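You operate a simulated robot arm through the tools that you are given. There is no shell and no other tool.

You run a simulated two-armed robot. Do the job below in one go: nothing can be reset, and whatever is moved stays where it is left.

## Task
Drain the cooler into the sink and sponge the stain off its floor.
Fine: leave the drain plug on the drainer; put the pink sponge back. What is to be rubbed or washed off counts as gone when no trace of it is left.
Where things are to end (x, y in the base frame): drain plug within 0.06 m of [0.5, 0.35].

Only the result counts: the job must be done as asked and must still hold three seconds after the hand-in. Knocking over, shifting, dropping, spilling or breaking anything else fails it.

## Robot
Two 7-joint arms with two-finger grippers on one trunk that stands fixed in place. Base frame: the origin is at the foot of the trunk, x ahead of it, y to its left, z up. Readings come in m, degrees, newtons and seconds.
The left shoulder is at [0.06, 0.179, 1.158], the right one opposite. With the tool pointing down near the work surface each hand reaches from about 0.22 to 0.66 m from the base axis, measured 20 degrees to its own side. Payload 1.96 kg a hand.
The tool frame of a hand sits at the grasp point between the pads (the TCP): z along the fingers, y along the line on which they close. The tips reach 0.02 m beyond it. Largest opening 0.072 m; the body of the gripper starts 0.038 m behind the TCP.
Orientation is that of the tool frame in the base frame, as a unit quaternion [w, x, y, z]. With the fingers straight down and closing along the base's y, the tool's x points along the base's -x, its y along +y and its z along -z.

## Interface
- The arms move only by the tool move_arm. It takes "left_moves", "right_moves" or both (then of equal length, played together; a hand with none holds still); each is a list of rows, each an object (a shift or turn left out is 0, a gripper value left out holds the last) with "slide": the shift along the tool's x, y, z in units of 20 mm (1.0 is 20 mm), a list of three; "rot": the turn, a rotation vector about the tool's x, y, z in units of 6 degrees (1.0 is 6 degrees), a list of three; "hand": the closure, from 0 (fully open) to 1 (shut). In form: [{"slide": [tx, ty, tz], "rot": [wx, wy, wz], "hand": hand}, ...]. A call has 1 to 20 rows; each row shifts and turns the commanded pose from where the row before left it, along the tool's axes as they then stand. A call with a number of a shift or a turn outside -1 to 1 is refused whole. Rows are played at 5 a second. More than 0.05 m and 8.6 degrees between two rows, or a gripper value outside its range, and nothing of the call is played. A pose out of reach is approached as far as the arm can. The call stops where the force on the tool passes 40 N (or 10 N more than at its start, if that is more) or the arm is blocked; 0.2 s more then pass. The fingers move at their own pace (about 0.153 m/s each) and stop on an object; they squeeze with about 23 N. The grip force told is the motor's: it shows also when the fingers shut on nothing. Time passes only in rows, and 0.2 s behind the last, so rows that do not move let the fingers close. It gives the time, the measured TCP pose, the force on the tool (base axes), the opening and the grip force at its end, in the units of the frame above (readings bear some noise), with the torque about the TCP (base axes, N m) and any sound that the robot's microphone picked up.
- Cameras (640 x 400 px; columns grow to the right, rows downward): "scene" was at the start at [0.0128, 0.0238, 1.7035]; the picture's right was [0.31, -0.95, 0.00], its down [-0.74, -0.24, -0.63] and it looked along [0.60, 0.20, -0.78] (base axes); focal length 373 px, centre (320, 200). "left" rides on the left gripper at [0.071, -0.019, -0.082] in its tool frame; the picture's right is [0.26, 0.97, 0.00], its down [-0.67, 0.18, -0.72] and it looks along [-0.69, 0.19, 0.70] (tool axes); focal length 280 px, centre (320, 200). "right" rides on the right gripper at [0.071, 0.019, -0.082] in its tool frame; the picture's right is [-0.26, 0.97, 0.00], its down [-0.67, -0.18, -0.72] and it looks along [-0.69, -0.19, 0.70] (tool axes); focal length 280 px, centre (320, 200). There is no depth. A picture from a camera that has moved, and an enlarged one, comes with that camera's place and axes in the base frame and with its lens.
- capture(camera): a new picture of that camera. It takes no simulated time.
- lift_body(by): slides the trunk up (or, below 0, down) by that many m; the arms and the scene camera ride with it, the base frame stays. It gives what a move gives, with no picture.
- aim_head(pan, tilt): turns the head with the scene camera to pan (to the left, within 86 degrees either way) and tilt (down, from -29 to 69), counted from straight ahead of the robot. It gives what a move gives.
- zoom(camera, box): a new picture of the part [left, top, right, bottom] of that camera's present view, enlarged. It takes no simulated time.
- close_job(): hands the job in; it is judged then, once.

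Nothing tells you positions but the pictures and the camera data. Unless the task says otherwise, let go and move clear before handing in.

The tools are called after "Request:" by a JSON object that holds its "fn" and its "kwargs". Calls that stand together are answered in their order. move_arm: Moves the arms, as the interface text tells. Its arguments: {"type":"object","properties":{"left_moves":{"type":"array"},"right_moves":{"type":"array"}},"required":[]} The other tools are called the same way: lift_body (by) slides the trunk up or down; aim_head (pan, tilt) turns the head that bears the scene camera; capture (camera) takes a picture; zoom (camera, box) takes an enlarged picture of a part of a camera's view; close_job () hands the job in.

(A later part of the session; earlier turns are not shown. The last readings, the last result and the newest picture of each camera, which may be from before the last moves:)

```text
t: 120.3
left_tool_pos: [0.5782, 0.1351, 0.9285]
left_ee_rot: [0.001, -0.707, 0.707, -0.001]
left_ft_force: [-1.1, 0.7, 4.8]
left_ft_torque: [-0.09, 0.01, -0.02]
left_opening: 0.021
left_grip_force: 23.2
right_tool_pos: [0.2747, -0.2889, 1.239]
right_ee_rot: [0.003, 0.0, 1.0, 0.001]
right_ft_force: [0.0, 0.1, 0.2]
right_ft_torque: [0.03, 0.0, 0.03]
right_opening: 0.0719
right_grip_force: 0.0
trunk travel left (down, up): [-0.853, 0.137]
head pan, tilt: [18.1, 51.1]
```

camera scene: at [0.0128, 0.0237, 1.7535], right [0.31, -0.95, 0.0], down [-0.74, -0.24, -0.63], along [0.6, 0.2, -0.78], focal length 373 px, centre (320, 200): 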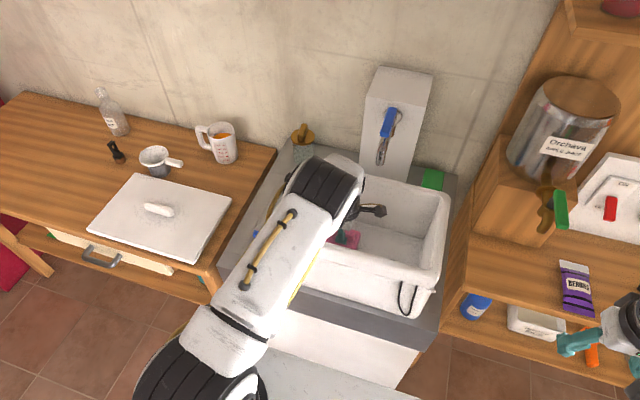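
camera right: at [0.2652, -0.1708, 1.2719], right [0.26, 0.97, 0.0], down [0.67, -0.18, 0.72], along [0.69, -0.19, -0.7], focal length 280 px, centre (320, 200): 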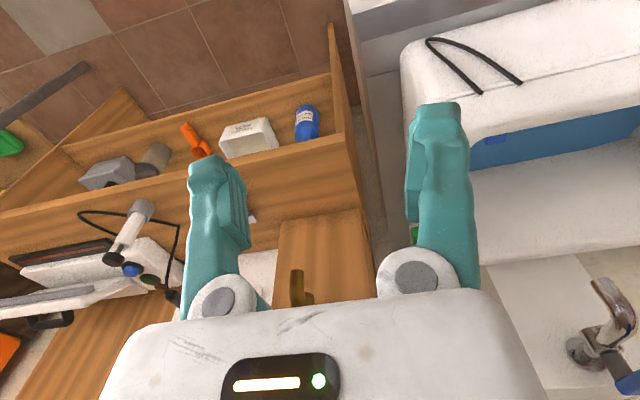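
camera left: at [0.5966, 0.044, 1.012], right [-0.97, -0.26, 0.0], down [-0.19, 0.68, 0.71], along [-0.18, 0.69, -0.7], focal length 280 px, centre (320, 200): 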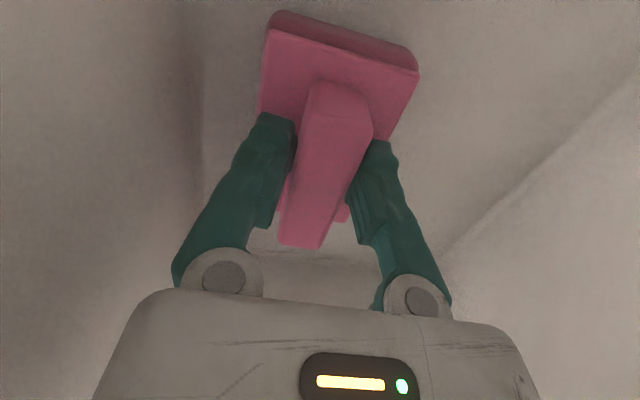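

I've covered the whole area. I'll lift the sponge out with the trunk and arm, turn the hand, and inspect the floor from the right end.

Request:
{"fn": "lift_body", "kwargs": {"by": 0.1}}

Request:
{"fn": "move_arm", "kwargs": {"left_moves": [{"slide": [0, 0.5, -1]}, {"slide": [0, 0.5, -1]}, {"slide": [0, 0.5, -1]}, {"slide": [0, 0.5, -1]}, {"slide": [0, 0.5, -1]}, {"slide": [0, 0.5, -1]}, {"slide": [0, 0.5, -1]}, {"slide": [0, 0.5, -0.6]}, {"slide": [1, 0, 0]}, {"slide": [1, 0, 0]}, {"slide": [1, 0, 0]}, {"slide": [0, 0, 0]}]}}

Request:
{"fn": "move_arm", "kwargs": {"left_moves": [{"rot": [0, 0, 1]}, {"rot": [0, 0, 1]}, {"rot": [0, 0, 1]}, {"rot": [0, 0, 1]}, {"rot": [0, 0, 1]}, {"rot": [0, 0, 1]}, {"rot": [0, 0, 1]}, {"rot": [0, 0, 1]}, {"rot": [0, 0, 1]}, {"rot": [0, 0, 1]}, {"rot": [0, 0, 1]}, {"rot": [0, 0, 1]}, {"rot": [0, 0, 1]}, {"rot": [0, 0, 1]}, {"rot": [0, 0, 1]}, {"slide": [0, -1, 0]}, {"slide": [0, -1, 0]}, {"slide": [0, -1, 0]}, {"slide": [0, -1, 0]}, {"slide": [0, -1, 0]}]}}

Request:
{"fn": "move_arm", "kwargs": {"left_moves": [{"slide": [0, -1, 0]}, {"slide": [0, 0, 0]}]}}

Request:
{"fn": "capture", "kwargs": {"camera": "left"}}

Request:
{"fn": "capture", "kwargs": {"camera": "scene"}}

```text
t: 121.7
left_tool_pos: [0.577, 0.1349, 1.0284]
left_ee_rot: [-0.001, -0.707, 0.707, -0.002]
left_ft_force: [-0.1, 0.6, -0.9]
left_ft_torque: [-0.02, 0.05, -0.02]
left_opening: 0.0208
left_grip_force: 23.4
right_tool_pos: [0.2757, -0.2897, 1.3393]
right_ee_rot: [0.001, -0.001, 1.0, 0.002]
right_ft_force: [0.6, 0.4, 0.4]
right_ft_torque: [0.01, 0.0, 0.02]
right_opening: 0.0721
right_grip_force: 0.1
trunk travel left (down, up): [-0.953, 0.037]
head pan, tilt: [18.1, 51.1]
```

```text
t: 124.3
left_tool_pos: [0.4978, 0.0749, 1.179]
left_ee_rot: [0.0, -0.707, 0.707, -0.001]
left_ft_force: [0.1, 0.4, -0.1]
left_ft_torque: [0.02, 0.0, 0.0]
left_opening: 0.0204
left_grip_force: 23.2
right_tool_pos: [0.2763, -0.29, 1.3391]
right_ee_rot: [0.001, 0.0, 1.0, 0.001]
right_ft_force: [-0.2, 0.0, -0.3]
right_ft_torque: [0.01, -0.02, 0.03]
right_opening: 0.0718
right_grip_force: 0.0
trunk travel left (down, up): [-0.953, 0.037]
head pan, tilt: [18.1, 51.1]
```

```text
t: 128.5
left_tool_pos: [0.4973, -0.0269, 1.1805]
left_ee_rot: [0.001, 0.001, 1.0, 0.0]
left_ft_force: [-0.2, -1.0, -0.7]
left_ft_torque: [0.01, -0.03, -0.04]
left_opening: 0.0208
left_grip_force: 22.8
right_tool_pos: [0.2749, -0.2903, 1.3399]
right_ee_rot: [0.002, 0.001, 1.0, 0.001]
right_ft_force: [0.3, -1.0, 0.2]
right_ft_torque: [0.01, -0.01, 0.02]
right_opening: 0.0718
right_grip_force: 0.0
trunk travel left (down, up): [-0.953, 0.037]
head pan, tilt: [18.1, 51.1]
```

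```text
t: 129.1
left_tool_pos: [0.4972, -0.0457, 1.1804]
left_ee_rot: [0.0, 0.0, 1.0, 0.0]
left_ft_force: [0.4, -0.9, -1.1]
left_ft_torque: [-0.01, 0.04, -0.02]
left_opening: 0.0208
left_grip_force: 22.5
right_tool_pos: [0.2766, -0.2903, 1.3397]
right_ee_rot: [0.001, 0.0, 1.0, 0.001]
right_ft_force: [-0.7, -0.1, 0.2]
right_ft_torque: [0.01, -0.02, -0.02]
right_opening: 0.0718
right_grip_force: 0.0
trunk travel left (down, up): [-0.953, 0.037]
head pan, tilt: [18.1, 51.1]
```

```text
taken
camera left: at [0.4257, -0.0644, 1.2613], right [-0.26, 0.96, 0.0], down [0.67, 0.18, 0.72], along [0.69, 0.19, -0.7], focal length 280 px, centre (320, 200)
```

left: 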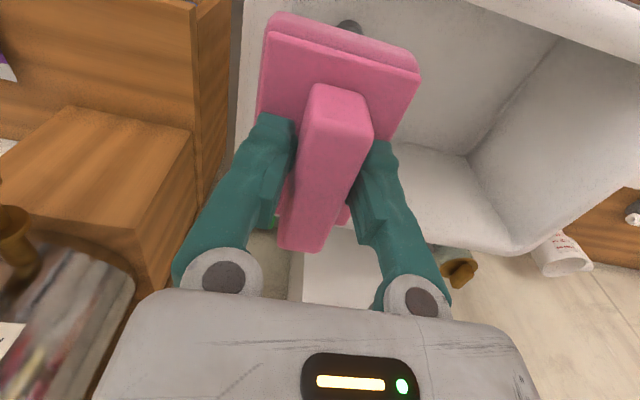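

```text
taken
camera scene: at [0.0129, 0.0231, 1.8535], right [0.31, -0.95, 0.0], down [-0.74, -0.24, -0.63], along [0.6, 0.2, -0.78], focal length 373 px, centre (320, 200)
```

scene: 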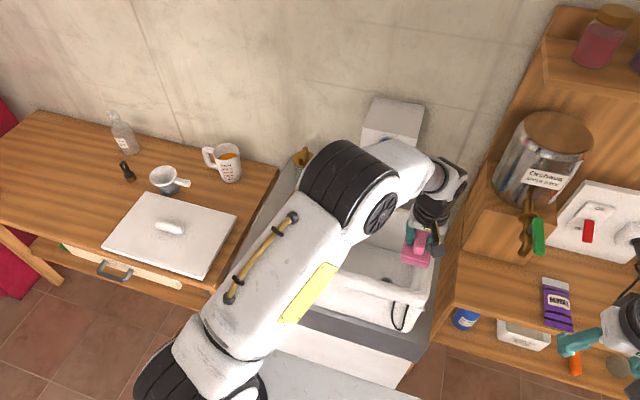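

Request:
{"fn": "zoom", "kwargs": {"camera": "left", "box": [390, 0, 550, 140]}}

Request:
{"fn": "zoom", "kwargs": {"camera": "left", "box": [340, 0, 430, 60]}}

Request:
{"fn": "zoom", "kwargs": {"camera": "scene", "box": [330, 230, 440, 310]}}

```text
2.86 times, centred on (470, 70) of left
camera zoom: at [0.4257, -0.0644, 1.2613], right [-0.26, 0.96, 0.0], down [0.67, 0.18, 0.72], along [0.69, 0.19, -0.7], focal length 801 px, centre (-109, 571)
```

zoom: 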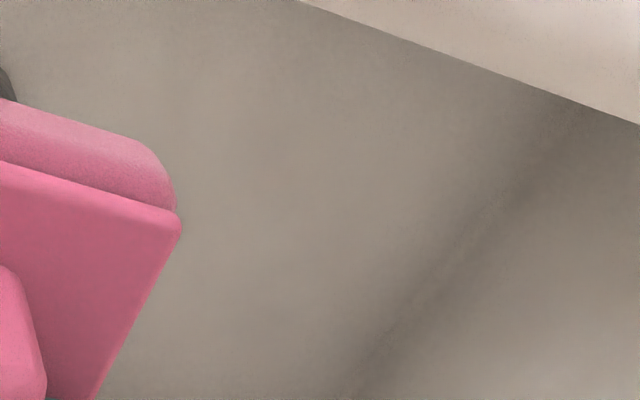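

```text
6.67 times, centred on (385, 30) of left
camera zoom: at [0.4257, -0.0644, 1.2613], right [-0.26, 0.96, 0.0], down [0.67, 0.18, 0.72], along [0.69, 0.19, -0.7], focal length 1869 px, centre (-113, 1333)
```

zoom: 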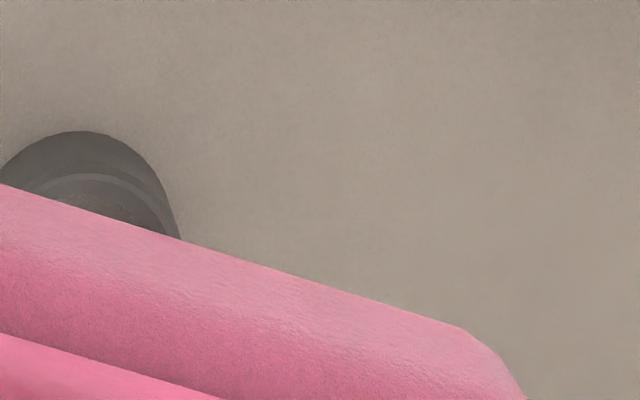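

```text
5.00 times, centred on (385, 270) of scene
camera zoom: at [0.0129, 0.0231, 1.8535], right [0.31, -0.95, 0.0], down [-0.74, -0.24, -0.63], along [0.6, 0.2, -0.78], focal length 1867 px, centre (-5, -150)
```

zoom: 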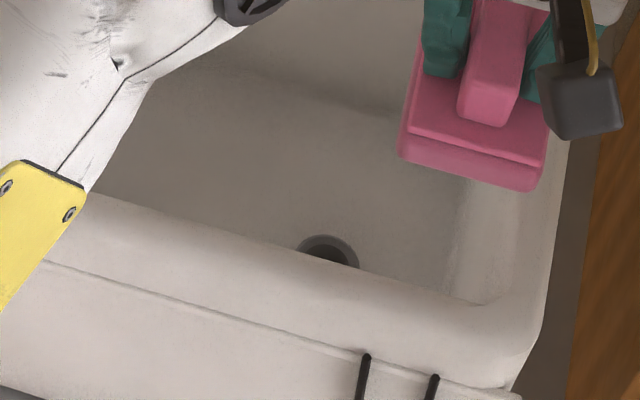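

The stain looks gone. A sliver near its left edge may sit behind the sponge, so I'll move the hand back toward the robot for an unobstructed check.

Request:
{"fn": "move_arm", "kwargs": {"left_moves": [{"slide": [1, 0, -0.2]}, {"slide": [1, 0, 0]}, {"slide": [1, 0, 0]}, {"slide": [0, 0, 0]}]}}

Request:
{"fn": "capture", "kwargs": {"camera": "left"}}

Request:
{"fn": "zoom", "kwargs": {"camera": "left", "box": [370, 20, 530, 150]}}

```text
t: 130.1
left_tool_pos: [0.4378, -0.0462, 1.1828]
left_ee_rot: [0.0, 0.0, 1.0, -0.001]
left_ft_force: [0.6, -0.4, -0.8]
left_ft_torque: [0.02, 0.03, 0.02]
left_opening: 0.021
left_grip_force: 23.7
right_tool_pos: [0.2756, -0.2891, 1.3393]
right_ee_rot: [0.002, 0.0, 1.0, 0.001]
right_ft_force: [0.1, 0.6, -0.8]
right_ft_torque: [0.01, 0.0, 0.0]
right_opening: 0.0719
right_grip_force: 0.0
trunk travel left (down, up): [-0.953, 0.037]
head pan, tilt: [18.1, 51.1]
```

```text
taken
camera left: at [0.3676, -0.0641, 1.2647], right [-0.26, 0.96, 0.0], down [0.67, 0.18, 0.72], along [0.69, 0.19, -0.7], focal length 280 px, centre (320, 200)
```

left: 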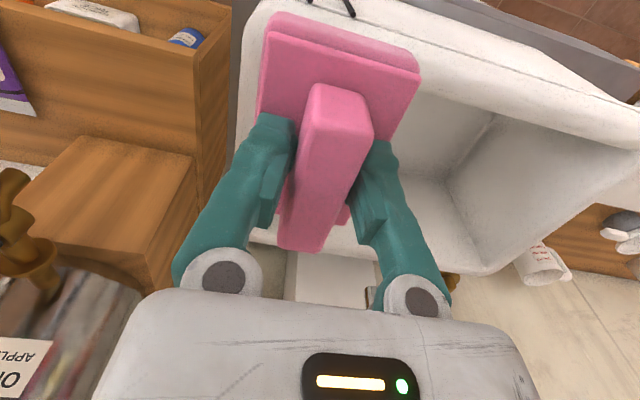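

```text
3.08 times, centred on (450, 85) of left
camera zoom: at [0.3676, -0.0641, 1.2647], right [-0.26, 0.96, 0.0], down [0.67, 0.18, 0.72], along [0.69, 0.19, -0.7], focal length 863 px, centre (-80, 554)
```

zoom: 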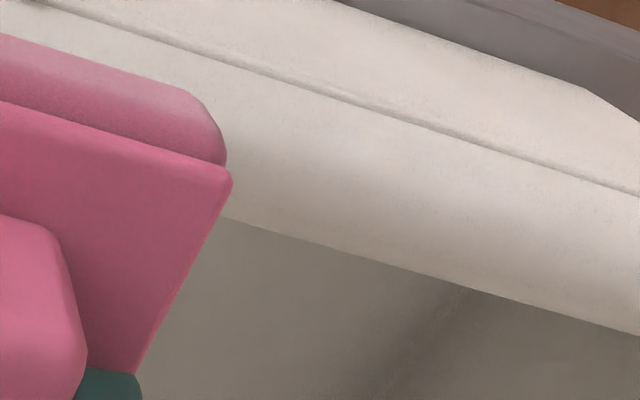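

Request:
{"fn": "zoom", "kwargs": {"camera": "scene", "box": [325, 240, 385, 285]}}

Request:
{"fn": "zoom", "kwargs": {"camera": "scene", "box": [290, 200, 440, 310]}}

```text
8.89 times, centred on (355, 262) of scene
camera zoom: at [0.013, 0.0235, 1.8535], right [0.31, -0.95, 0.0], down [-0.74, -0.24, -0.63], along [0.6, 0.2, -0.78], focal length 3318 px, centre (9, -356)
```

zoom: 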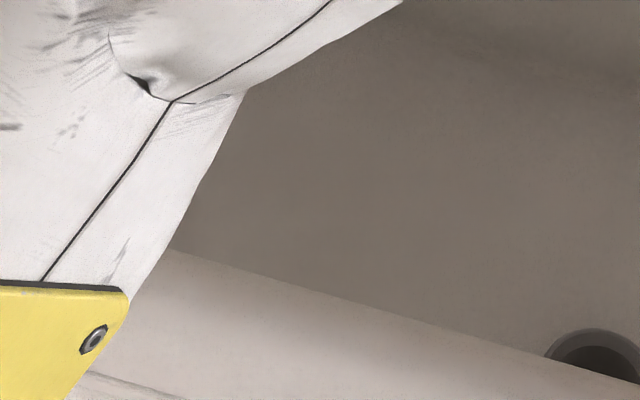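

```text
3.64 times, centred on (365, 255) of scene
camera zoom: at [0.013, 0.0235, 1.8535], right [0.31, -0.95, 0.0], down [-0.74, -0.24, -0.63], along [0.6, 0.2, -0.78], focal length 1358 px, centre (156, 0)
```

zoom: 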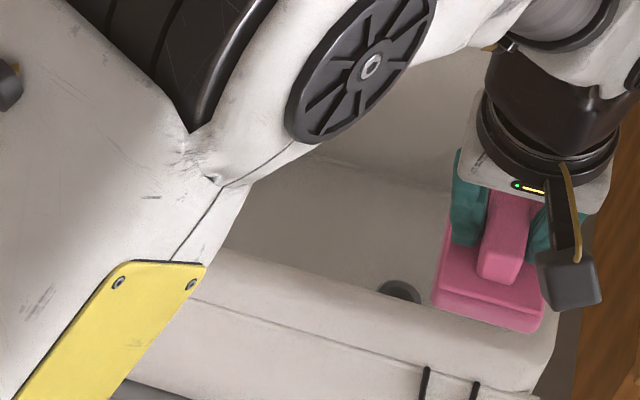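

The floor looks clean from both cameras. Now I'll take the sponge back: over the cooler at height, with the hand turned to its pick-up orientation.

Request:
{"fn": "move_arm", "kwargs": {"left_moves": [{"slide": [-1, 1, 0]}, {"slide": [-1, 1, 0]}, {"slide": [-0.5, 1, 0]}, {"slide": [0, 1, 0]}, {"slide": [0, 1, 0]}, {"slide": [0, 1, 0]}, {"slide": [0, 1, 0]}, {"slide": [0, 1, 0]}, {"slide": [0, 1, 0]}, {"slide": [0, 0, 0]}]}}

Request:
{"fn": "move_arm", "kwargs": {"left_moves": [{"rot": [0, 0, 1]}, {"rot": [0, 0, 1]}, {"rot": [0, 0, 1]}, {"rot": [0, 0, 1]}, {"rot": [0, 0, 1]}, {"rot": [0, 0, 1]}, {"rot": [0, 0, 1]}, {"rot": [0, 0, 1]}, {"rot": [0, 0, 1]}, {"rot": [0, 0, 1]}, {"rot": [0, 0, 1]}, {"rot": [0, 0, 1]}, {"rot": [0, 0, 1]}, {"rot": [0, 0, 0.9]}, {"slide": [0, 0, 0]}]}}

Request:
{"fn": "move_arm", "kwargs": {"left_moves": [{"slide": [1, 0.07, 0]}, {"slide": [1, 0.07, 0]}, {"slide": [1, 0.07, 0]}, {"slide": [1, 0.07, 0]}, {"slide": [1, 0.07, 0]}, {"slide": [1, 0.07, 0]}, {"slide": [1, 0.07, 0]}, {"slide": [1, 0.07, 0]}, {"slide": [1, 0.07, 0]}, {"slide": [1, 0.07, 0]}, {"slide": [0.3, 0, 0]}, {"slide": [0, 0, 0]}]}}

Request:
{"fn": "capture", "kwargs": {"camera": "left"}}

Request:
{"fn": "zoom", "kwargs": {"camera": "scene", "box": [220, 180, 440, 330]}}

```text
t: 132.3
left_tool_pos: [0.4883, 0.1351, 1.1841]
left_ee_rot: [0.001, 0.0, 1.0, 0.0]
left_ft_force: [-0.1, -0.7, -0.9]
left_ft_torque: [0.01, 0.0, 0.0]
left_opening: 0.0206
left_grip_force: 23.0
right_tool_pos: [0.2765, -0.2898, 1.3399]
right_ee_rot: [0.001, 0.0, 1.0, 0.001]
right_ft_force: [0.0, -1.4, 0.2]
right_ft_torque: [-0.01, -0.02, 0.01]
right_opening: 0.0724
right_grip_force: 0.0
trunk travel left (down, up): [-0.953, 0.037]
head pan, tilt: [18.1, 51.1]
```

```text
t: 135.5
left_tool_pos: [0.4879, 0.134, 1.1835]
left_ee_rot: [0.0, 0.666, 0.746, 0.0]
left_ft_force: [0.0, -1.1, -1.0]
left_ft_torque: [-0.01, -0.01, -0.01]
left_opening: 0.0209
left_grip_force: 23.2
right_tool_pos: [0.2756, -0.2902, 1.3392]
right_ee_rot: [0.002, 0.0, 1.0, 0.001]
right_ft_force: [-0.3, 0.1, 1.1]
right_ft_torque: [0.03, -0.01, 0.01]
right_opening: 0.072
right_grip_force: 0.0
trunk travel left (down, up): [-0.953, 0.037]
head pan, tilt: [18.1, 51.1]
```

```text
t: 138.1
left_tool_pos: [0.4781, 0.34, 1.184]
left_ee_rot: [0.001, 0.665, 0.747, 0.0]
left_ft_force: [0.1, -0.4, -1.1]
left_ft_torque: [-0.01, 0.02, 0.01]
left_opening: 0.0205
left_grip_force: 23.1
right_tool_pos: [0.2757, -0.2898, 1.3383]
right_ee_rot: [0.002, 0.0, 1.0, 0.001]
right_ft_force: [0.6, 0.3, 0.1]
right_ft_torque: [-0.04, 0.0, 0.02]
right_opening: 0.0719
right_grip_force: 0.1
trunk travel left (down, up): [-0.953, 0.037]
head pan, tilt: [18.1, 51.1]
```

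```text
taken
camera left: at [0.451, 0.4095, 1.2648], right [0.93, 0.37, 0.0], down [0.26, -0.65, 0.72], along [0.27, -0.66, -0.7], focal length 280 px, centre (320, 200)
```

left: 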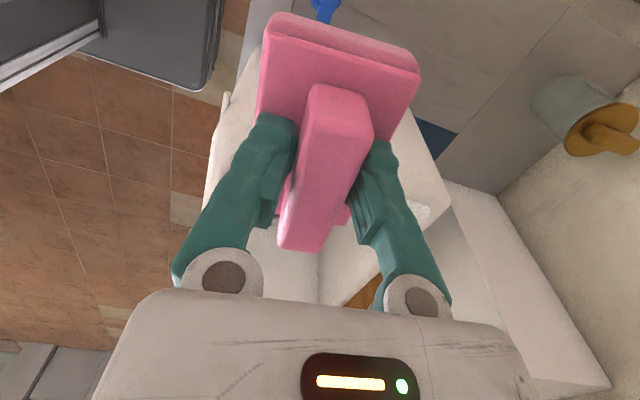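

```text
2.67 times, centred on (330, 255) of scene
camera zoom: at [0.0129, 0.0234, 1.8535], right [0.31, -0.95, 0.0], down [-0.74, -0.24, -0.63], along [0.6, 0.2, -0.78], focal length 996 px, centre (293, 53)
```

zoom: 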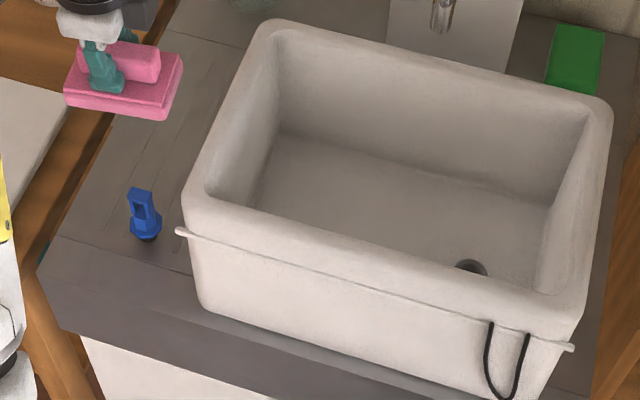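

The visible floor is clean, and the cooler hasn't moved since before. I'll zoom once more for faint traces before putting the sponge down.

Request:
{"fn": "zoom", "kwargs": {"camera": "scene", "box": [305, 225, 405, 290]}}

Request:
{"fn": "move_arm", "kwargs": {"left_moves": [{"slide": [0, 0.6, 1]}, {"slide": [0, 0.6, 1]}, {"slide": [0, 0.6, 1]}, {"slide": [0, 0.6, 1]}, {"slide": [0, 0.6, 1]}, {"slide": [0, 0.6, 1]}, {"slide": [0, 0.6, 1]}, {"slide": [0, 0.3, 0.6]}, {"slide": [0, 0, 0]}]}}

```text
6.15 times, centred on (355, 258) of scene
camera zoom: at [0.0129, 0.0234, 1.8535], right [0.31, -0.95, 0.0], down [-0.74, -0.24, -0.63], along [0.6, 0.2, -0.78], focal length 2297 px, centre (105, -154)
```

zoom: 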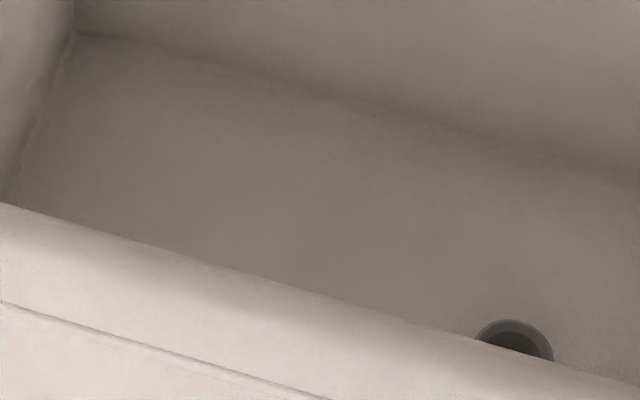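

```text
t: 140.1
left_tool_pos: [0.5655, 0.3509, 1.0318]
left_ee_rot: [0.001, 0.665, 0.747, 0.0]
left_ft_force: [0.2, -0.1, -0.7]
left_ft_torque: [-0.01, 0.01, 0.01]
left_opening: 0.0209
left_grip_force: 22.8
right_tool_pos: [0.2745, -0.2896, 1.3384]
right_ee_rot: [0.002, 0.0, 1.0, 0.001]
right_ft_force: [0.4, -1.0, -0.1]
right_ft_torque: [0.01, 0.03, -0.01]
right_opening: 0.072
right_grip_force: 0.1
trunk travel left (down, up): [-0.953, 0.037]
head pan, tilt: [18.1, 51.1]
```

Everything on the floor looks clean. I'll lower the trunk 0.10 m so the sponge comes down near the drainer.

Request:
{"fn": "move_arm", "kwargs": {"left_moves": [{"slide": [-0.12, 0.25, 0]}, {"slide": [0, 0, 0]}]}}

Request:
{"fn": "lift_body", "kwargs": {"by": -0.1}}

Request:
{"fn": "capture", "kwargs": {"camera": "left"}}

Request:
{"fn": "zoom", "kwargs": {"camera": "scene", "box": [230, 170, 330, 270]}}

```text
t: 140.7
left_tool_pos: [0.5719, 0.3485, 1.0329]
left_ee_rot: [0.001, 0.665, 0.746, 0.0]
left_ft_force: [0.7, -0.4, -0.9]
left_ft_torque: [0.02, 0.0, -0.01]
left_opening: 0.0208
left_grip_force: 23.1
right_tool_pos: [0.2747, -0.2899, 1.3379]
right_ee_rot: [0.002, 0.001, 1.0, 0.001]
right_ft_force: [0.7, -0.5, 0.7]
right_ft_torque: [0.0, 0.01, 0.01]
right_opening: 0.072
right_grip_force: 0.1
trunk travel left (down, up): [-0.953, 0.037]
head pan, tilt: [18.1, 51.1]
```

```text
t: 142.0
left_tool_pos: [0.5714, 0.3487, 0.9341]
left_ee_rot: [0.001, 0.666, 0.746, 0.0]
left_ft_force: [1.1, 0.3, -0.4]
left_ft_torque: [0.0, 0.0, 0.03]
left_opening: 0.0211
left_grip_force: 23.2
right_tool_pos: [0.2754, -0.2893, 1.2401]
right_ee_rot: [0.002, 0.001, 1.0, 0.001]
right_ft_force: [-0.1, -0.6, -0.4]
right_ft_torque: [0.01, 0.02, 0.01]
right_opening: 0.0721
right_grip_force: 0.1
trunk travel left (down, up): [-0.853, 0.137]
head pan, tilt: [18.1, 51.1]
```

```text
taken
camera left: at [0.5446, 0.4183, 1.014], right [0.93, 0.37, 0.0], down [0.26, -0.65, 0.72], along [0.27, -0.67, -0.7], focal length 280 px, centre (320, 200)
```

left: 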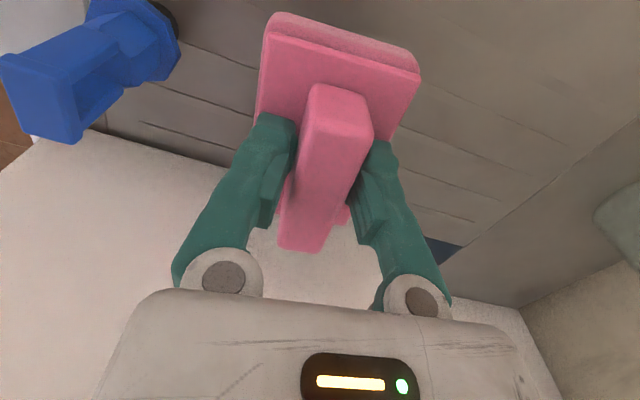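

```text
4.00 times, centred on (280, 220) of scene
camera zoom: at [0.0127, 0.0238, 1.7535], right [0.31, -0.95, 0.0], down [-0.74, -0.24, -0.63], along [0.6, 0.2, -0.78], focal length 1493 px, centre (480, 120)
```

zoom: 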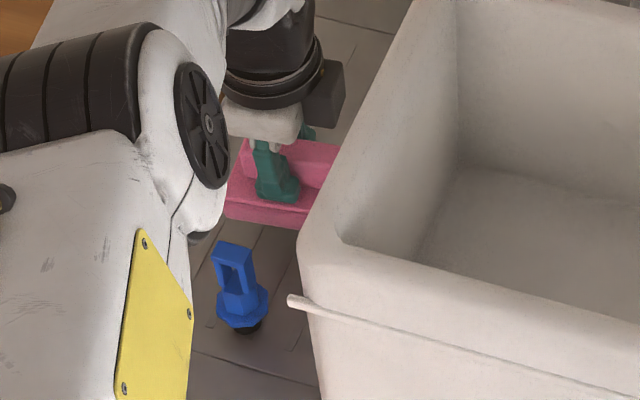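

Request:
{"fn": "move_arm", "kwargs": {"left_moves": [{"slide": [0, 0, 0.4]}, {"slide": [0, 0, 0.4]}, {"slide": [0, 0, 0.4]}, {"slide": [0, 0, 0.2]}, {"slide": [0, 0, 0]}]}}

Request:
{"fn": "move_arm", "kwargs": {"left_moves": [{"slide": [0, 0, 0.1]}, {"slide": [0, 0, 0]}]}}

Request:
{"fn": "move_arm", "kwargs": {"left_moves": [{"slide": [0, 0, 0.1]}, {"slide": [0, 0, 0]}]}}

```text
t: 143.2
left_tool_pos: [0.5717, 0.3486, 0.9038]
left_ee_rot: [0.001, 0.665, 0.747, 0.0]
left_ft_force: [-0.3, -0.4, -0.1]
left_ft_torque: [-0.02, -0.01, 0.01]
left_opening: 0.0208
left_grip_force: 23.0
right_tool_pos: [0.2762, -0.2894, 1.2384]
right_ee_rot: [0.002, 0.0, 1.0, 0.001]
right_ft_force: [0.7, 0.3, -0.3]
right_ft_torque: [-0.02, -0.01, -0.01]
right_opening: 0.0721
right_grip_force: 0.0
trunk travel left (down, up): [-0.853, 0.137]
head pan, tilt: [18.1, 51.1]
```

```text
t: 143.8
left_tool_pos: [0.5714, 0.3499, 0.9045]
left_ee_rot: [0.001, 0.666, 0.746, -0.001]
left_ft_force: [-1.2, 0.7, -0.9]
left_ft_torque: [-0.01, 0.02, 0.02]
left_opening: 0.021
left_grip_force: 22.9
right_tool_pos: [0.2753, -0.2897, 1.2388]
right_ee_rot: [0.002, -0.001, 1.0, 0.001]
right_ft_force: [-1.0, 0.3, -0.7]
right_ft_torque: [0.01, -0.01, -0.04]
right_opening: 0.072
right_grip_force: 0.1
trunk travel left (down, up): [-0.853, 0.137]
head pan, tilt: [18.1, 51.1]
```

```text
t: 144.4
left_tool_pos: [0.5724, 0.3506, 0.9007]
left_ee_rot: [0.001, 0.665, 0.747, 0.0]
left_ft_force: [0.3, 0.1, -0.1]
left_ft_torque: [-0.01, 0.0, 0.01]
left_opening: 0.0206
left_grip_force: 22.6
right_tool_pos: [0.2756, -0.2897, 1.2396]
right_ee_rot: [0.002, 0.0, 1.0, 0.001]
right_ft_force: [0.4, 0.8, -0.3]
right_ft_torque: [-0.01, 0.02, -0.02]
right_opening: 0.0719
right_grip_force: 0.1
trunk travel left (down, up): [-0.853, 0.137]
head pan, tilt: [18.1, 51.1]
```

Request:
{"fn": "move_arm", "kwargs": {"left_moves": [{"slide": [0, 0, 0.07]}, {"slide": [0, 0, 0]}]}}

Request:
{"fn": "move_arm", "kwargs": {"left_moves": [{"slide": [0, 0, 0.07]}, {"slide": [0, 0, 0]}]}}

```text
t: 145.0
left_tool_pos: [0.5721, 0.3489, 0.8995]
left_ee_rot: [0.002, 0.665, 0.747, 0.0]
left_ft_force: [-0.7, 0.0, -0.8]
left_ft_torque: [0.03, 0.02, 0.0]
left_opening: 0.021
left_grip_force: 22.9
right_tool_pos: [0.275, -0.2893, 1.2395]
right_ee_rot: [0.001, 0.0, 1.0, 0.001]
right_ft_force: [-0.7, -0.6, -0.3]
right_ft_torque: [0.0, 0.01, -0.03]
right_opening: 0.0719
right_grip_force: 0.0
trunk travel left (down, up): [-0.853, 0.137]
head pan, tilt: [18.1, 51.1]
```

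```text
t: 145.6
left_tool_pos: [0.5719, 0.3491, 0.8994]
left_ee_rot: [0.001, 0.665, 0.747, 0.0]
left_ft_force: [0.8, -0.2, 1.3]
left_ft_torque: [0.06, 0.06, -0.03]
left_opening: 0.0209
left_grip_force: 22.8
right_tool_pos: [0.2748, -0.2885, 1.2396]
right_ee_rot: [0.002, 0.0, 1.0, 0.001]
right_ft_force: [-0.3, 0.4, -0.7]
right_ft_torque: [0.02, 0.04, -0.01]
right_opening: 0.0719
right_grip_force: 0.2
trunk travel left (down, up): [-0.853, 0.137]
head pan, tilt: [18.1, 51.1]
```

First touch is at z ≈ 0.899. I'll settle it another millimetre and open slightly to release the ridge.

Request:
{"fn": "move_arm", "kwargs": {"left_moves": [{"slide": [0, 0, 0.04]}, {"slide": [0, 0, 0]}, {"hand": 0.66}, {"hand": 0.6}, {"hand": 0.52}, {"hand": 0.52}]}}

Request:
{"fn": "capture", "kwargs": {"camera": "left"}}

```text
t: 147.0
left_tool_pos: [0.5722, 0.3496, 0.899]
left_ee_rot: [0.001, 0.665, 0.747, 0.0]
left_ft_force: [0.2, -0.1, 0.2]
left_ft_torque: [-0.01, 0.02, 0.02]
left_opening: 0.0345
left_grip_force: 0.1
right_tool_pos: [0.2767, -0.2883, 1.2392]
right_ee_rot: [0.001, 0.0, 1.0, 0.001]
right_ft_force: [0.4, 0.4, 0.2]
right_ft_torque: [-0.03, 0.05, 0.02]
right_opening: 0.0719
right_grip_force: 0.0
trunk travel left (down, up): [-0.853, 0.137]
head pan, tilt: [18.1, 51.1]
```

```text
taken
camera left: at [0.5447, 0.418, 0.979], right [0.93, 0.37, 0.0], down [0.26, -0.65, 0.72], along [0.27, -0.66, -0.7], focal length 280 px, centre (320, 200)
```

left: 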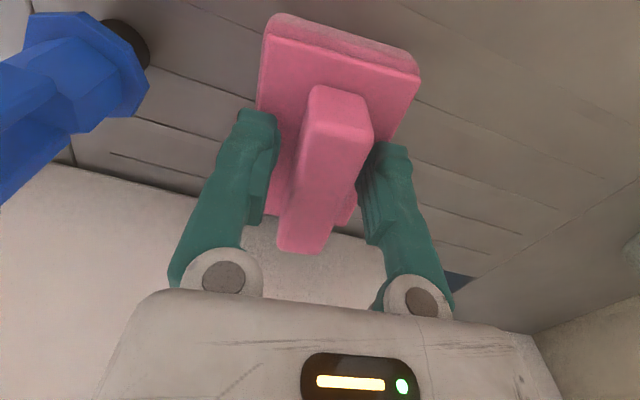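

The sponge is down and free. I'll now pitch the fingers forward 18° and push the ridge from the front back to its original spot, reversing the earlier drag.

Request:
{"fn": "move_arm", "kwargs": {"left_moves": [{"slide": [0, 0, -0.45]}, {"rot": [-0.75, 0, 0]}, {"rot": [-0.75, 0, 0]}, {"rot": [-0.75, 0, 0]}, {"rot": [-0.75, 0, 0]}, {"slide": [0, 0, 0]}]}}

Request:
{"fn": "capture", "kwargs": {"camera": "left"}}

Request:
{"fn": "zoom", "kwargs": {"camera": "scene", "box": [230, 170, 330, 270]}}

```text
t: 148.4
left_tool_pos: [0.5718, 0.349, 0.9064]
left_ee_rot: [0.105, 0.657, 0.737, 0.117]
left_ft_force: [0.7, 0.5, 0.8]
left_ft_torque: [-0.01, 0.02, 0.0]
left_opening: 0.0348
left_grip_force: 0.0
right_tool_pos: [0.2755, -0.2887, 1.2383]
right_ee_rot: [0.002, 0.0, 1.0, 0.0]
right_ft_force: [0.5, 0.2, 0.3]
right_ft_torque: [-0.01, 0.01, 0.03]
right_opening: 0.072
right_grip_force: 0.2
trunk travel left (down, up): [-0.853, 0.137]
head pan, tilt: [18.1, 51.1]
```

```text
taken
camera left: at [0.5205, 0.4156, 0.9773], right [0.88, 0.37, 0.3], down [0.03, -0.67, 0.74], along [0.47, -0.64, -0.6], focal length 280 px, centre (320, 200)
```

left: 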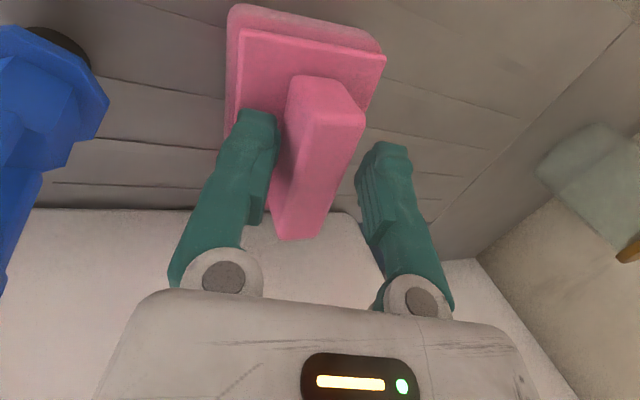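

```text
4.00 times, centred on (280, 220) of scene
camera zoom: at [0.013, 0.0237, 1.7535], right [0.31, -0.95, 0.0], down [-0.74, -0.24, -0.63], along [0.6, 0.2, -0.78], focal length 1493 px, centre (480, 120)
```

zoom: 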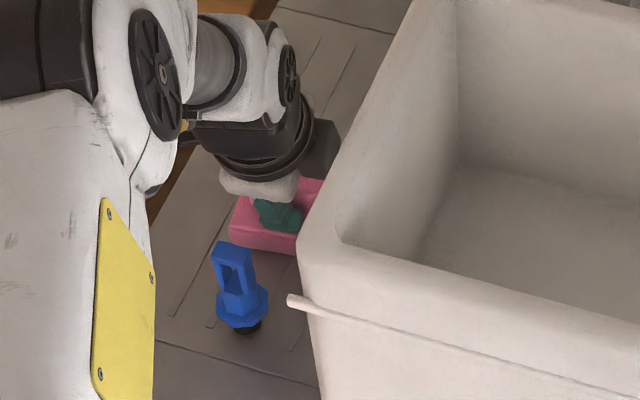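

The front fingertip touches the ridge's front face, and the plug is clear. I'll push the sponge 5 cm forward gently.

Request:
{"fn": "move_arm", "kwargs": {"left_moves": [{"slide": [0, 0.298, 0.0968]}, {"slide": [0, 0.298, 0.0968]}, {"slide": [0, 0.298, 0.0968]}, {"slide": [0, 0.298, 0.0968]}, {"slide": [0, 0, 0]}]}}

Request:
{"fn": "capture", "kwargs": {"camera": "left"}}

```text
t: 149.6
left_tool_pos: [0.5979, 0.3518, 0.9066]
left_ee_rot: [0.105, 0.657, 0.737, 0.118]
left_ft_force: [0.5, 0.6, -0.6]
left_ft_torque: [-0.01, -0.02, -0.02]
left_opening: 0.0345
left_grip_force: 0.0
right_tool_pos: [0.2749, -0.2894, 1.2384]
right_ee_rot: [0.002, 0.0, 1.0, 0.001]
right_ft_force: [-0.1, 0.2, -0.2]
right_ft_torque: [-0.03, 0.01, 0.03]
right_opening: 0.072
right_grip_force: 0.1
trunk travel left (down, up): [-0.853, 0.137]
head pan, tilt: [18.1, 51.1]
```

```text
taken
camera left: at [0.5455, 0.4177, 0.9779], right [0.88, 0.37, 0.3], down [0.03, -0.67, 0.74], along [0.47, -0.64, -0.61], focal length 280 px, centre (320, 200)
```

left: 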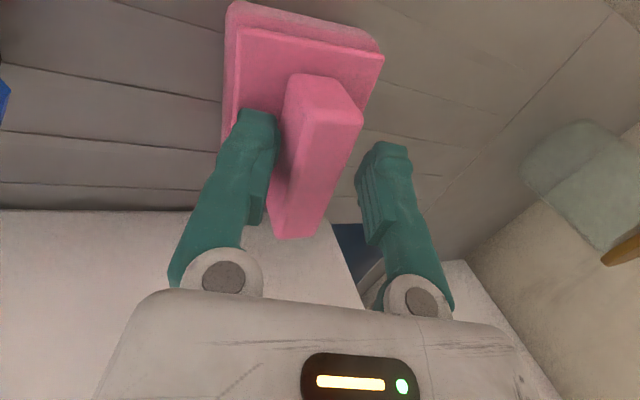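

The sponge moves straight with the finger. I'll push the remaining 2.5 cm.

Request:
{"fn": "move_arm", "kwargs": {"left_moves": [{"slide": [0, 0.298, 0.0968]}, {"slide": [0, 0.298, 0.0968]}, {"slide": [0, 0.298, 0.0968]}, {"slide": [0, 0.26, 0.085]}, {"slide": [0, 0, 0]}]}}

Request:
{"fn": "capture", "kwargs": {"camera": "left"}}

Request:
{"fn": "zoom", "kwargs": {"camera": "scene", "box": [230, 170, 330, 270]}}

```text
t: 150.8
left_tool_pos: [0.622, 0.354, 0.9054]
left_ee_rot: [0.105, 0.657, 0.737, 0.117]
left_ft_force: [-0.5, 0.1, 1.2]
left_ft_torque: [0.01, 0.0, 0.0]
left_opening: 0.0344
left_grip_force: 0.0
right_tool_pos: [0.2751, -0.2902, 1.2386]
right_ee_rot: [0.002, -0.001, 1.0, 0.001]
right_ft_force: [0.3, 0.2, 0.4]
right_ft_torque: [0.03, -0.02, 0.04]
right_opening: 0.0721
right_grip_force: 0.1
trunk travel left (down, up): [-0.853, 0.137]
head pan, tilt: [18.1, 51.1]
```

```text
taken
camera left: at [0.5701, 0.4207, 0.9775], right [0.88, 0.37, 0.3], down [0.03, -0.67, 0.74], along [0.47, -0.64, -0.61], focal length 280 px, centre (320, 200)
```

left: 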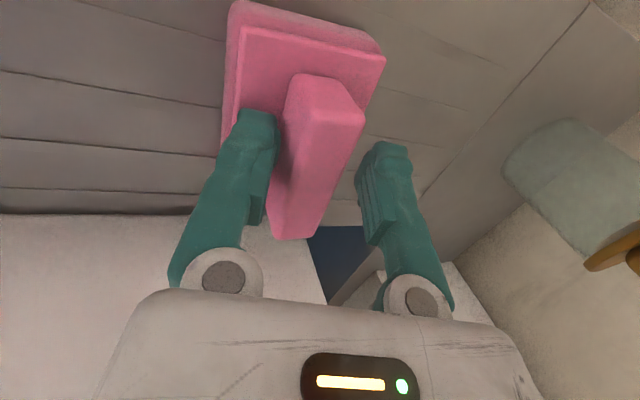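

```text
4.00 times, centred on (280, 220) of scene
camera zoom: at [0.0128, 0.0238, 1.7535], right [0.31, -0.95, 0.0], down [-0.74, -0.24, -0.63], along [0.6, 0.2, -0.78], focal length 1493 px, centre (480, 120)
```

zoom: 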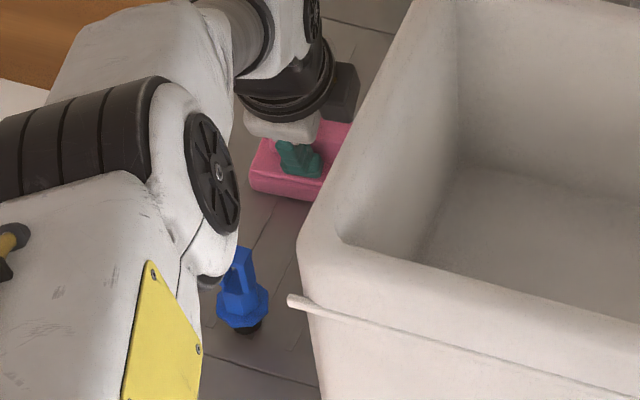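

The sponge is back at its original place. I'll back off a few millimetres, rise straight up, and check it.

Request:
{"fn": "move_arm", "kwargs": {"left_moves": [{"slide": [0, -0.19, -0.06]}, {"slide": [0, 0.257, -0.79]}, {"slide": [0, 0.257, -0.79]}, {"slide": [0, 0.257, -0.79]}, {"slide": [0, 0.1, -0.95]}, {"slide": [0, 0, -1]}, {"slide": [0, 0, -1]}, {"slide": [0, 0, 0]}]}}

Request:
{"fn": "capture", "kwargs": {"camera": "left"}}

Request:
{"fn": "capture", "kwargs": {"camera": "scene"}}

```text
t: 152.6
left_tool_pos: [0.6006, 0.3513, 1.0147]
left_ee_rot: [0.104, 0.657, 0.738, 0.116]
left_ft_force: [0.2, 0.0, 0.1]
left_ft_torque: [-0.04, -0.01, -0.03]
left_opening: 0.0348
left_grip_force: 0.0
right_tool_pos: [0.276, -0.29, 1.2392]
right_ee_rot: [0.001, 0.0, 1.0, 0.001]
right_ft_force: [0.0, 0.4, -0.2]
right_ft_torque: [0.02, 0.0, 0.01]
right_opening: 0.072
right_grip_force: 0.0
trunk travel left (down, up): [-0.853, 0.137]
head pan, tilt: [18.1, 51.1]
```

```text
taken
camera left: at [0.5501, 0.4179, 1.0849], right [0.88, 0.37, 0.3], down [0.03, -0.67, 0.74], along [0.47, -0.64, -0.6], focal length 280 px, centre (320, 200)
```

left: 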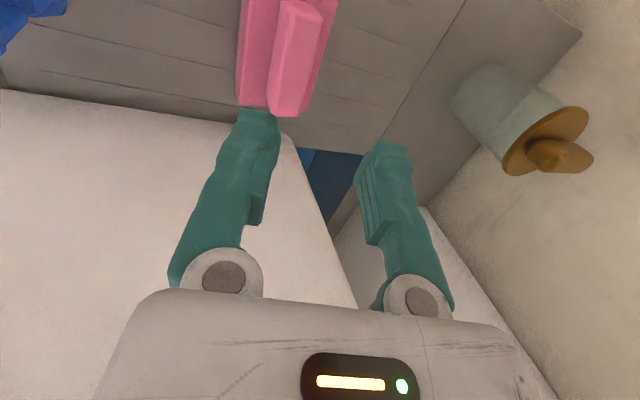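

```text
taken
camera scene: at [0.0132, 0.0239, 1.7535], right [0.31, -0.95, 0.0], down [-0.74, -0.24, -0.63], along [0.6, 0.2, -0.78], focal length 373 px, centre (320, 200)
```

scene: 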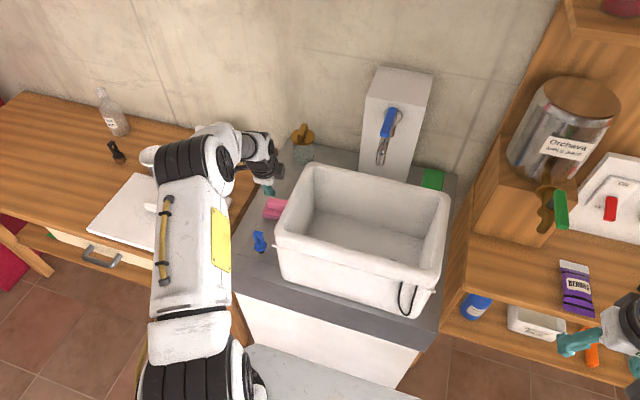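

The sponge and plug both sit as intended. I'll retract the hand, straighten it, raise the trunk, and compare the sponge's position with the earlier picture.

Request:
{"fn": "move_arm", "kwargs": {"left_moves": [{"slide": [0, -0.8, -0.9]}, {"slide": [0, -0.9, -0.7]}, {"slide": [0, -0.9, -0.5], "rot": [0.75, 0, 0]}, {"slide": [0, -0.9, -0.3], "rot": [0.75, 0, 0]}, {"slide": [0, -0.9, 0], "rot": [0.75, 0, 0]}, {"rot": [0.75, 0, 0]}, {"slide": [0, 0, 0]}]}}

Request:
{"fn": "lift_body", "kwargs": {"by": 0.1}}

Request:
{"fn": "capture", "kwargs": {"camera": "left"}}

Request:
{"fn": "zoom", "kwargs": {"camera": "scene", "box": [220, 170, 340, 290]}}

```text
t: 154.2
left_tool_pos: [0.5021, 0.3417, 1.0368]
left_ee_rot: [0.001, 0.665, 0.747, 0.0]
left_ft_force: [-0.1, 0.0, 0.7]
left_ft_torque: [-0.02, 0.01, 0.04]
left_opening: 0.0345
left_grip_force: 0.0
right_tool_pos: [0.2741, -0.2902, 1.2389]
right_ee_rot: [0.003, 0.0, 1.0, 0.001]
right_ft_force: [-0.1, -0.2, -0.6]
right_ft_torque: [-0.02, -0.03, 0.0]
right_opening: 0.072
right_grip_force: 0.1
trunk travel left (down, up): [-0.853, 0.137]
head pan, tilt: [18.1, 51.1]
```

```text
t: 155.5
left_tool_pos: [0.5034, 0.3414, 1.1359]
left_ee_rot: [0.002, 0.665, 0.747, 0.0]
left_ft_force: [0.1, 0.8, 0.1]
left_ft_torque: [0.01, 0.01, 0.02]
left_opening: 0.0344
left_grip_force: 0.0
right_tool_pos: [0.2757, -0.2886, 1.3402]
right_ee_rot: [0.002, 0.0, 1.0, 0.001]
right_ft_force: [0.3, -0.2, 0.4]
right_ft_torque: [0.0, 0.01, -0.01]
right_opening: 0.0719
right_grip_force: 0.1
trunk travel left (down, up): [-0.953, 0.037]
head pan, tilt: [18.1, 51.1]
```

```text
taken
camera left: at [0.4755, 0.4109, 1.2178], right [0.93, 0.37, 0.0], down [0.26, -0.65, 0.72], along [0.27, -0.67, -0.7], focal length 280 px, centre (320, 200)
```

left: 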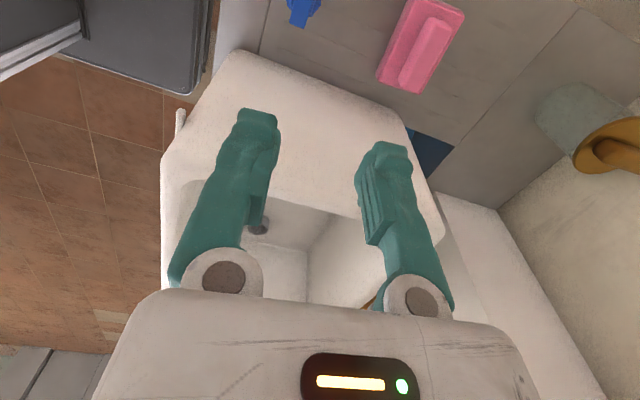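

```text
3.33 times, centred on (280, 230) of scene
camera zoom: at [0.0128, 0.0238, 1.8534], right [0.31, -0.95, 0.0], down [-0.74, -0.24, -0.63], along [0.6, 0.2, -0.78], focal length 1244 px, centre (453, 100)
```

zoom: 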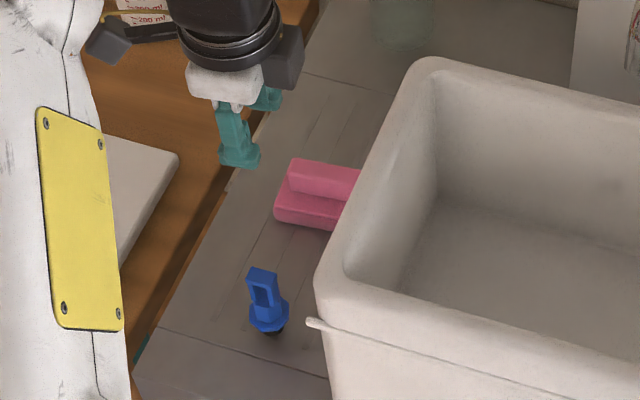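

The sponge matches its earlier picture to within about a pixel, and the plug still stands at about (0.48, 0.35). For a last check I'll look at the cooler floor from above with the empty hand.

Request:
{"fn": "move_arm", "kwargs": {"left_moves": [{"slide": [0, 0, -1]}, {"slide": [-0.5, -0.05, -1], "hand": 0}, {"slide": [-1, -0.1, -0.5]}, {"slide": [-1, -0.1, 0]}, {"slide": [-1, -0.1, 0]}, {"slide": [-1, -0.1, 0]}, {"slide": [-1, -0.1, 0]}, {"slide": [-1, -0.1, 0]}, {"slide": [-1, -0.1, 0]}, {"slide": [-1, -0.1, 0]}, {"slide": [-1, -0.1, 0]}, {"slide": [-1, -0.1, 0]}, {"slide": [0, 0, 0]}]}}

Request:
{"fn": "move_arm", "kwargs": {"left_moves": [{"rot": [0, 0, -1]}, {"rot": [0, 0, -1]}, {"rot": [0, 0, -1]}, {"rot": [0, 0, -1]}, {"rot": [0, 0, -1]}, {"rot": [0, 0, -1]}, {"rot": [0, 0, -1]}, {"rot": [0, 0, -1]}, {"rot": [0, 0, -1]}, {"rot": [0, 0, -1]}, {"rot": [0, 0, -1]}, {"rot": [0, 0, -1]}, {"rot": [0, 0, -1]}, {"rot": [0, 0, -0.9]}, {"slide": [0, 0, 0]}]}}

Request:
{"fn": "capture", "kwargs": {"camera": "left"}}

Request:
{"fn": "zoom", "kwargs": {"camera": "left", "box": [230, 0, 420, 130]}}

```text
t: 158.3
left_tool_pos: [0.5064, 0.1318, 1.1878]
left_ee_rot: [0.001, 0.665, 0.747, 0.0]
left_ft_force: [0.4, 0.6, 0.4]
left_ft_torque: [0.03, 0.0, -0.02]
left_opening: 0.0719
left_grip_force: 0.0
right_tool_pos: [0.2759, -0.2893, 1.3397]
right_ee_rot: [0.002, 0.0, 1.0, 0.001]
right_ft_force: [-0.4, -0.2, 0.4]
right_ft_torque: [0.0, 0.04, -0.05]
right_opening: 0.072
right_grip_force: 0.0
trunk travel left (down, up): [-0.953, 0.037]
head pan, tilt: [18.1, 51.1]
```

```text
t: 161.5
left_tool_pos: [0.5064, 0.1311, 1.1866]
left_ee_rot: [0.001, 0.0, 1.0, -0.001]
left_ft_force: [-0.4, 0.8, 0.2]
left_ft_torque: [-0.01, 0.0, 0.02]
left_opening: 0.072
left_grip_force: 0.1
right_tool_pos: [0.2746, -0.2895, 1.339]
right_ee_rot: [0.001, 0.0, 1.0, 0.001]
right_ft_force: [0.2, -0.1, 0.2]
right_ft_torque: [0.02, 0.0, -0.03]
right_opening: 0.072
right_grip_force: 0.0
trunk travel left (down, up): [-0.953, 0.037]
head pan, tilt: [18.1, 51.1]
```

```text
taken
camera left: at [0.4352, 0.1128, 1.2681], right [-0.26, 0.96, 0.0], down [0.67, 0.18, 0.72], along [0.69, 0.19, -0.7], focal length 280 px, centre (320, 200)
```

left: 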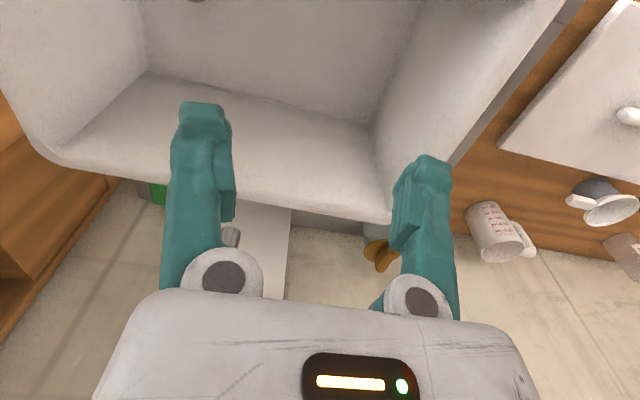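

```text
3.08 times, centred on (325, 65) of left
camera zoom: at [0.4352, 0.1128, 1.2681], right [-0.26, 0.96, 0.0], down [0.67, 0.18, 0.72], along [0.69, 0.19, -0.7], focal length 863 px, centre (305, 615)
```

zoom: 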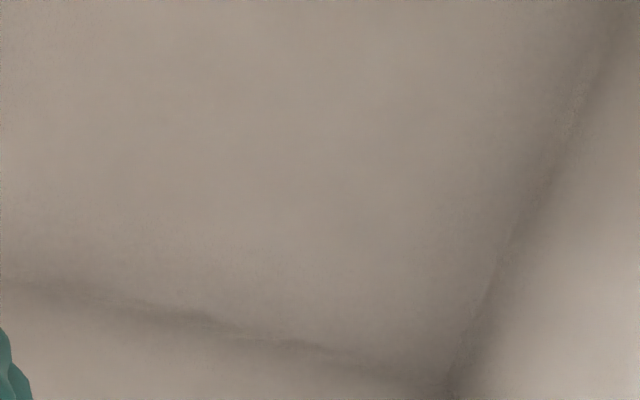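

Clean. I'll back off a little to confirm the front edge of the old stain area too, then move clear.

Request:
{"fn": "move_arm", "kwargs": {"left_moves": [{"slide": [1, 0, -0.3]}, {"slide": [0.75, 0, 0]}, {"slide": [0, 0, 0]}]}}

Request:
{"fn": "zoom", "kwargs": {"camera": "left", "box": [200, 0, 440, 130]}}

Request:
{"fn": "zoom", "kwargs": {"camera": "left", "box": [240, 0, 400, 90]}}

```text
t: 162.3
left_tool_pos: [0.4717, 0.1299, 1.1929]
left_ee_rot: [0.001, -0.001, 1.0, -0.001]
left_ft_force: [0.5, 0.3, 0.1]
left_ft_torque: [-0.03, 0.02, 0.0]
left_opening: 0.072
left_grip_force: 0.1
right_tool_pos: [0.2771, -0.2894, 1.3383]
right_ee_rot: [0.002, 0.0, 1.0, 0.001]
right_ft_force: [0.2, 0.1, 0.5]
right_ft_torque: [0.05, 0.04, 0.01]
right_opening: 0.0722
right_grip_force: 0.0
trunk travel left (down, up): [-0.953, 0.037]
head pan, tilt: [18.1, 51.1]
```

```text
2.67 times, centred on (320, 65) of left
camera zoom: at [0.4012, 0.1115, 1.2736], right [-0.26, 0.97, 0.0], down [0.67, 0.18, 0.72], along [0.69, 0.19, -0.7], focal length 748 px, centre (320, 560)
```

zoom: 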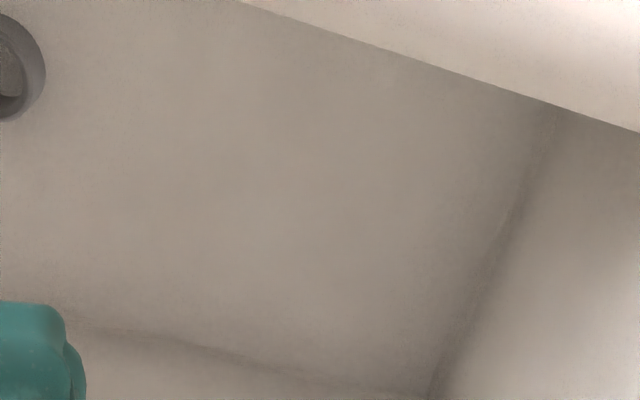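

```text
4.00 times, centred on (320, 45) of left
camera zoom: at [0.4012, 0.1115, 1.2736], right [-0.26, 0.97, 0.0], down [0.67, 0.18, 0.72], along [0.69, 0.19, -0.7], focal length 1122 px, centre (320, 820)
```

zoom: 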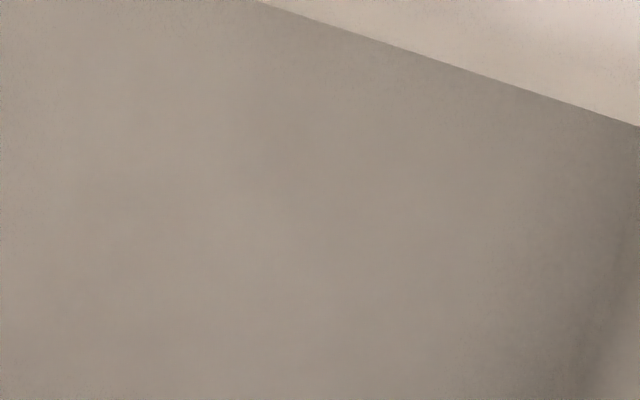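

The whole floor is clean. I'll move the left hand clear of the cooler and take a final overall picture.

Request:
{"fn": "move_arm", "kwargs": {"left_moves": [{"slide": [1, 0, 0]}, {"slide": [1, 0.5, 0]}, {"slide": [1, 1, 0]}, {"slide": [1, 1, 0]}, {"slide": [0.5, 1, 0]}, {"slide": [0, 1, 0]}, {"slide": [0, 1, 0]}, {"slide": [0, 0, 0]}]}}

Request:
{"fn": "capture", "kwargs": {"camera": "scene"}}

Request:
{"fn": "zoom", "kwargs": {"camera": "scene", "box": [230, 170, 450, 330]}}

```text
t: 164.1
left_tool_pos: [0.3804, 0.2404, 1.1927]
left_ee_rot: [0.001, -0.001, 1.0, 0.001]
left_ft_force: [0.3, -0.3, 0.9]
left_ft_torque: [0.02, 0.0, -0.05]
left_opening: 0.072
left_grip_force: 0.1
right_tool_pos: [0.276, -0.2901, 1.3387]
right_ee_rot: [0.002, 0.0, 1.0, 0.001]
right_ft_force: [0.1, 0.5, 0.1]
right_ft_torque: [-0.01, 0.0, 0.02]
right_opening: 0.0722
right_grip_force: 0.0
trunk travel left (down, up): [-0.953, 0.037]
head pan, tilt: [18.1, 51.1]
```

```text
taken
camera scene: at [0.0125, 0.0233, 1.8535], right [0.31, -0.95, 0.0], down [-0.74, -0.24, -0.63], along [0.6, 0.2, -0.78], focal length 373 px, centre (320, 200)
```

scene: 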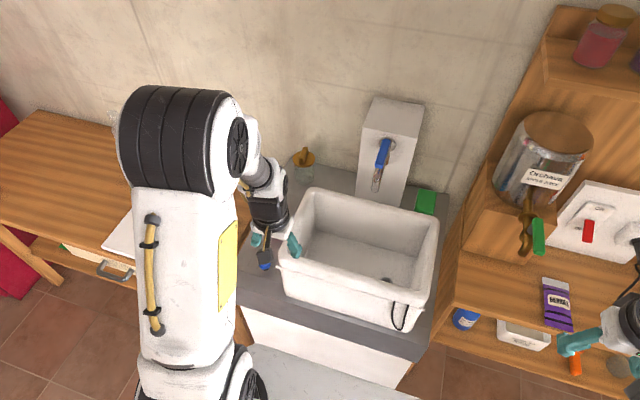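

```text
2.50 times, centred on (340, 250) of scene
camera zoom: at [0.0125, 0.0233, 1.8535], right [0.31, -0.95, 0.0], down [-0.74, -0.24, -0.63], along [0.6, 0.2, -0.78], focal length 933 px, centre (270, 75)
```

zoom: 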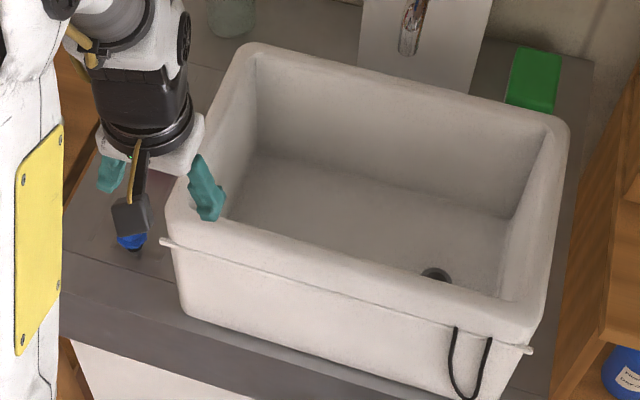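

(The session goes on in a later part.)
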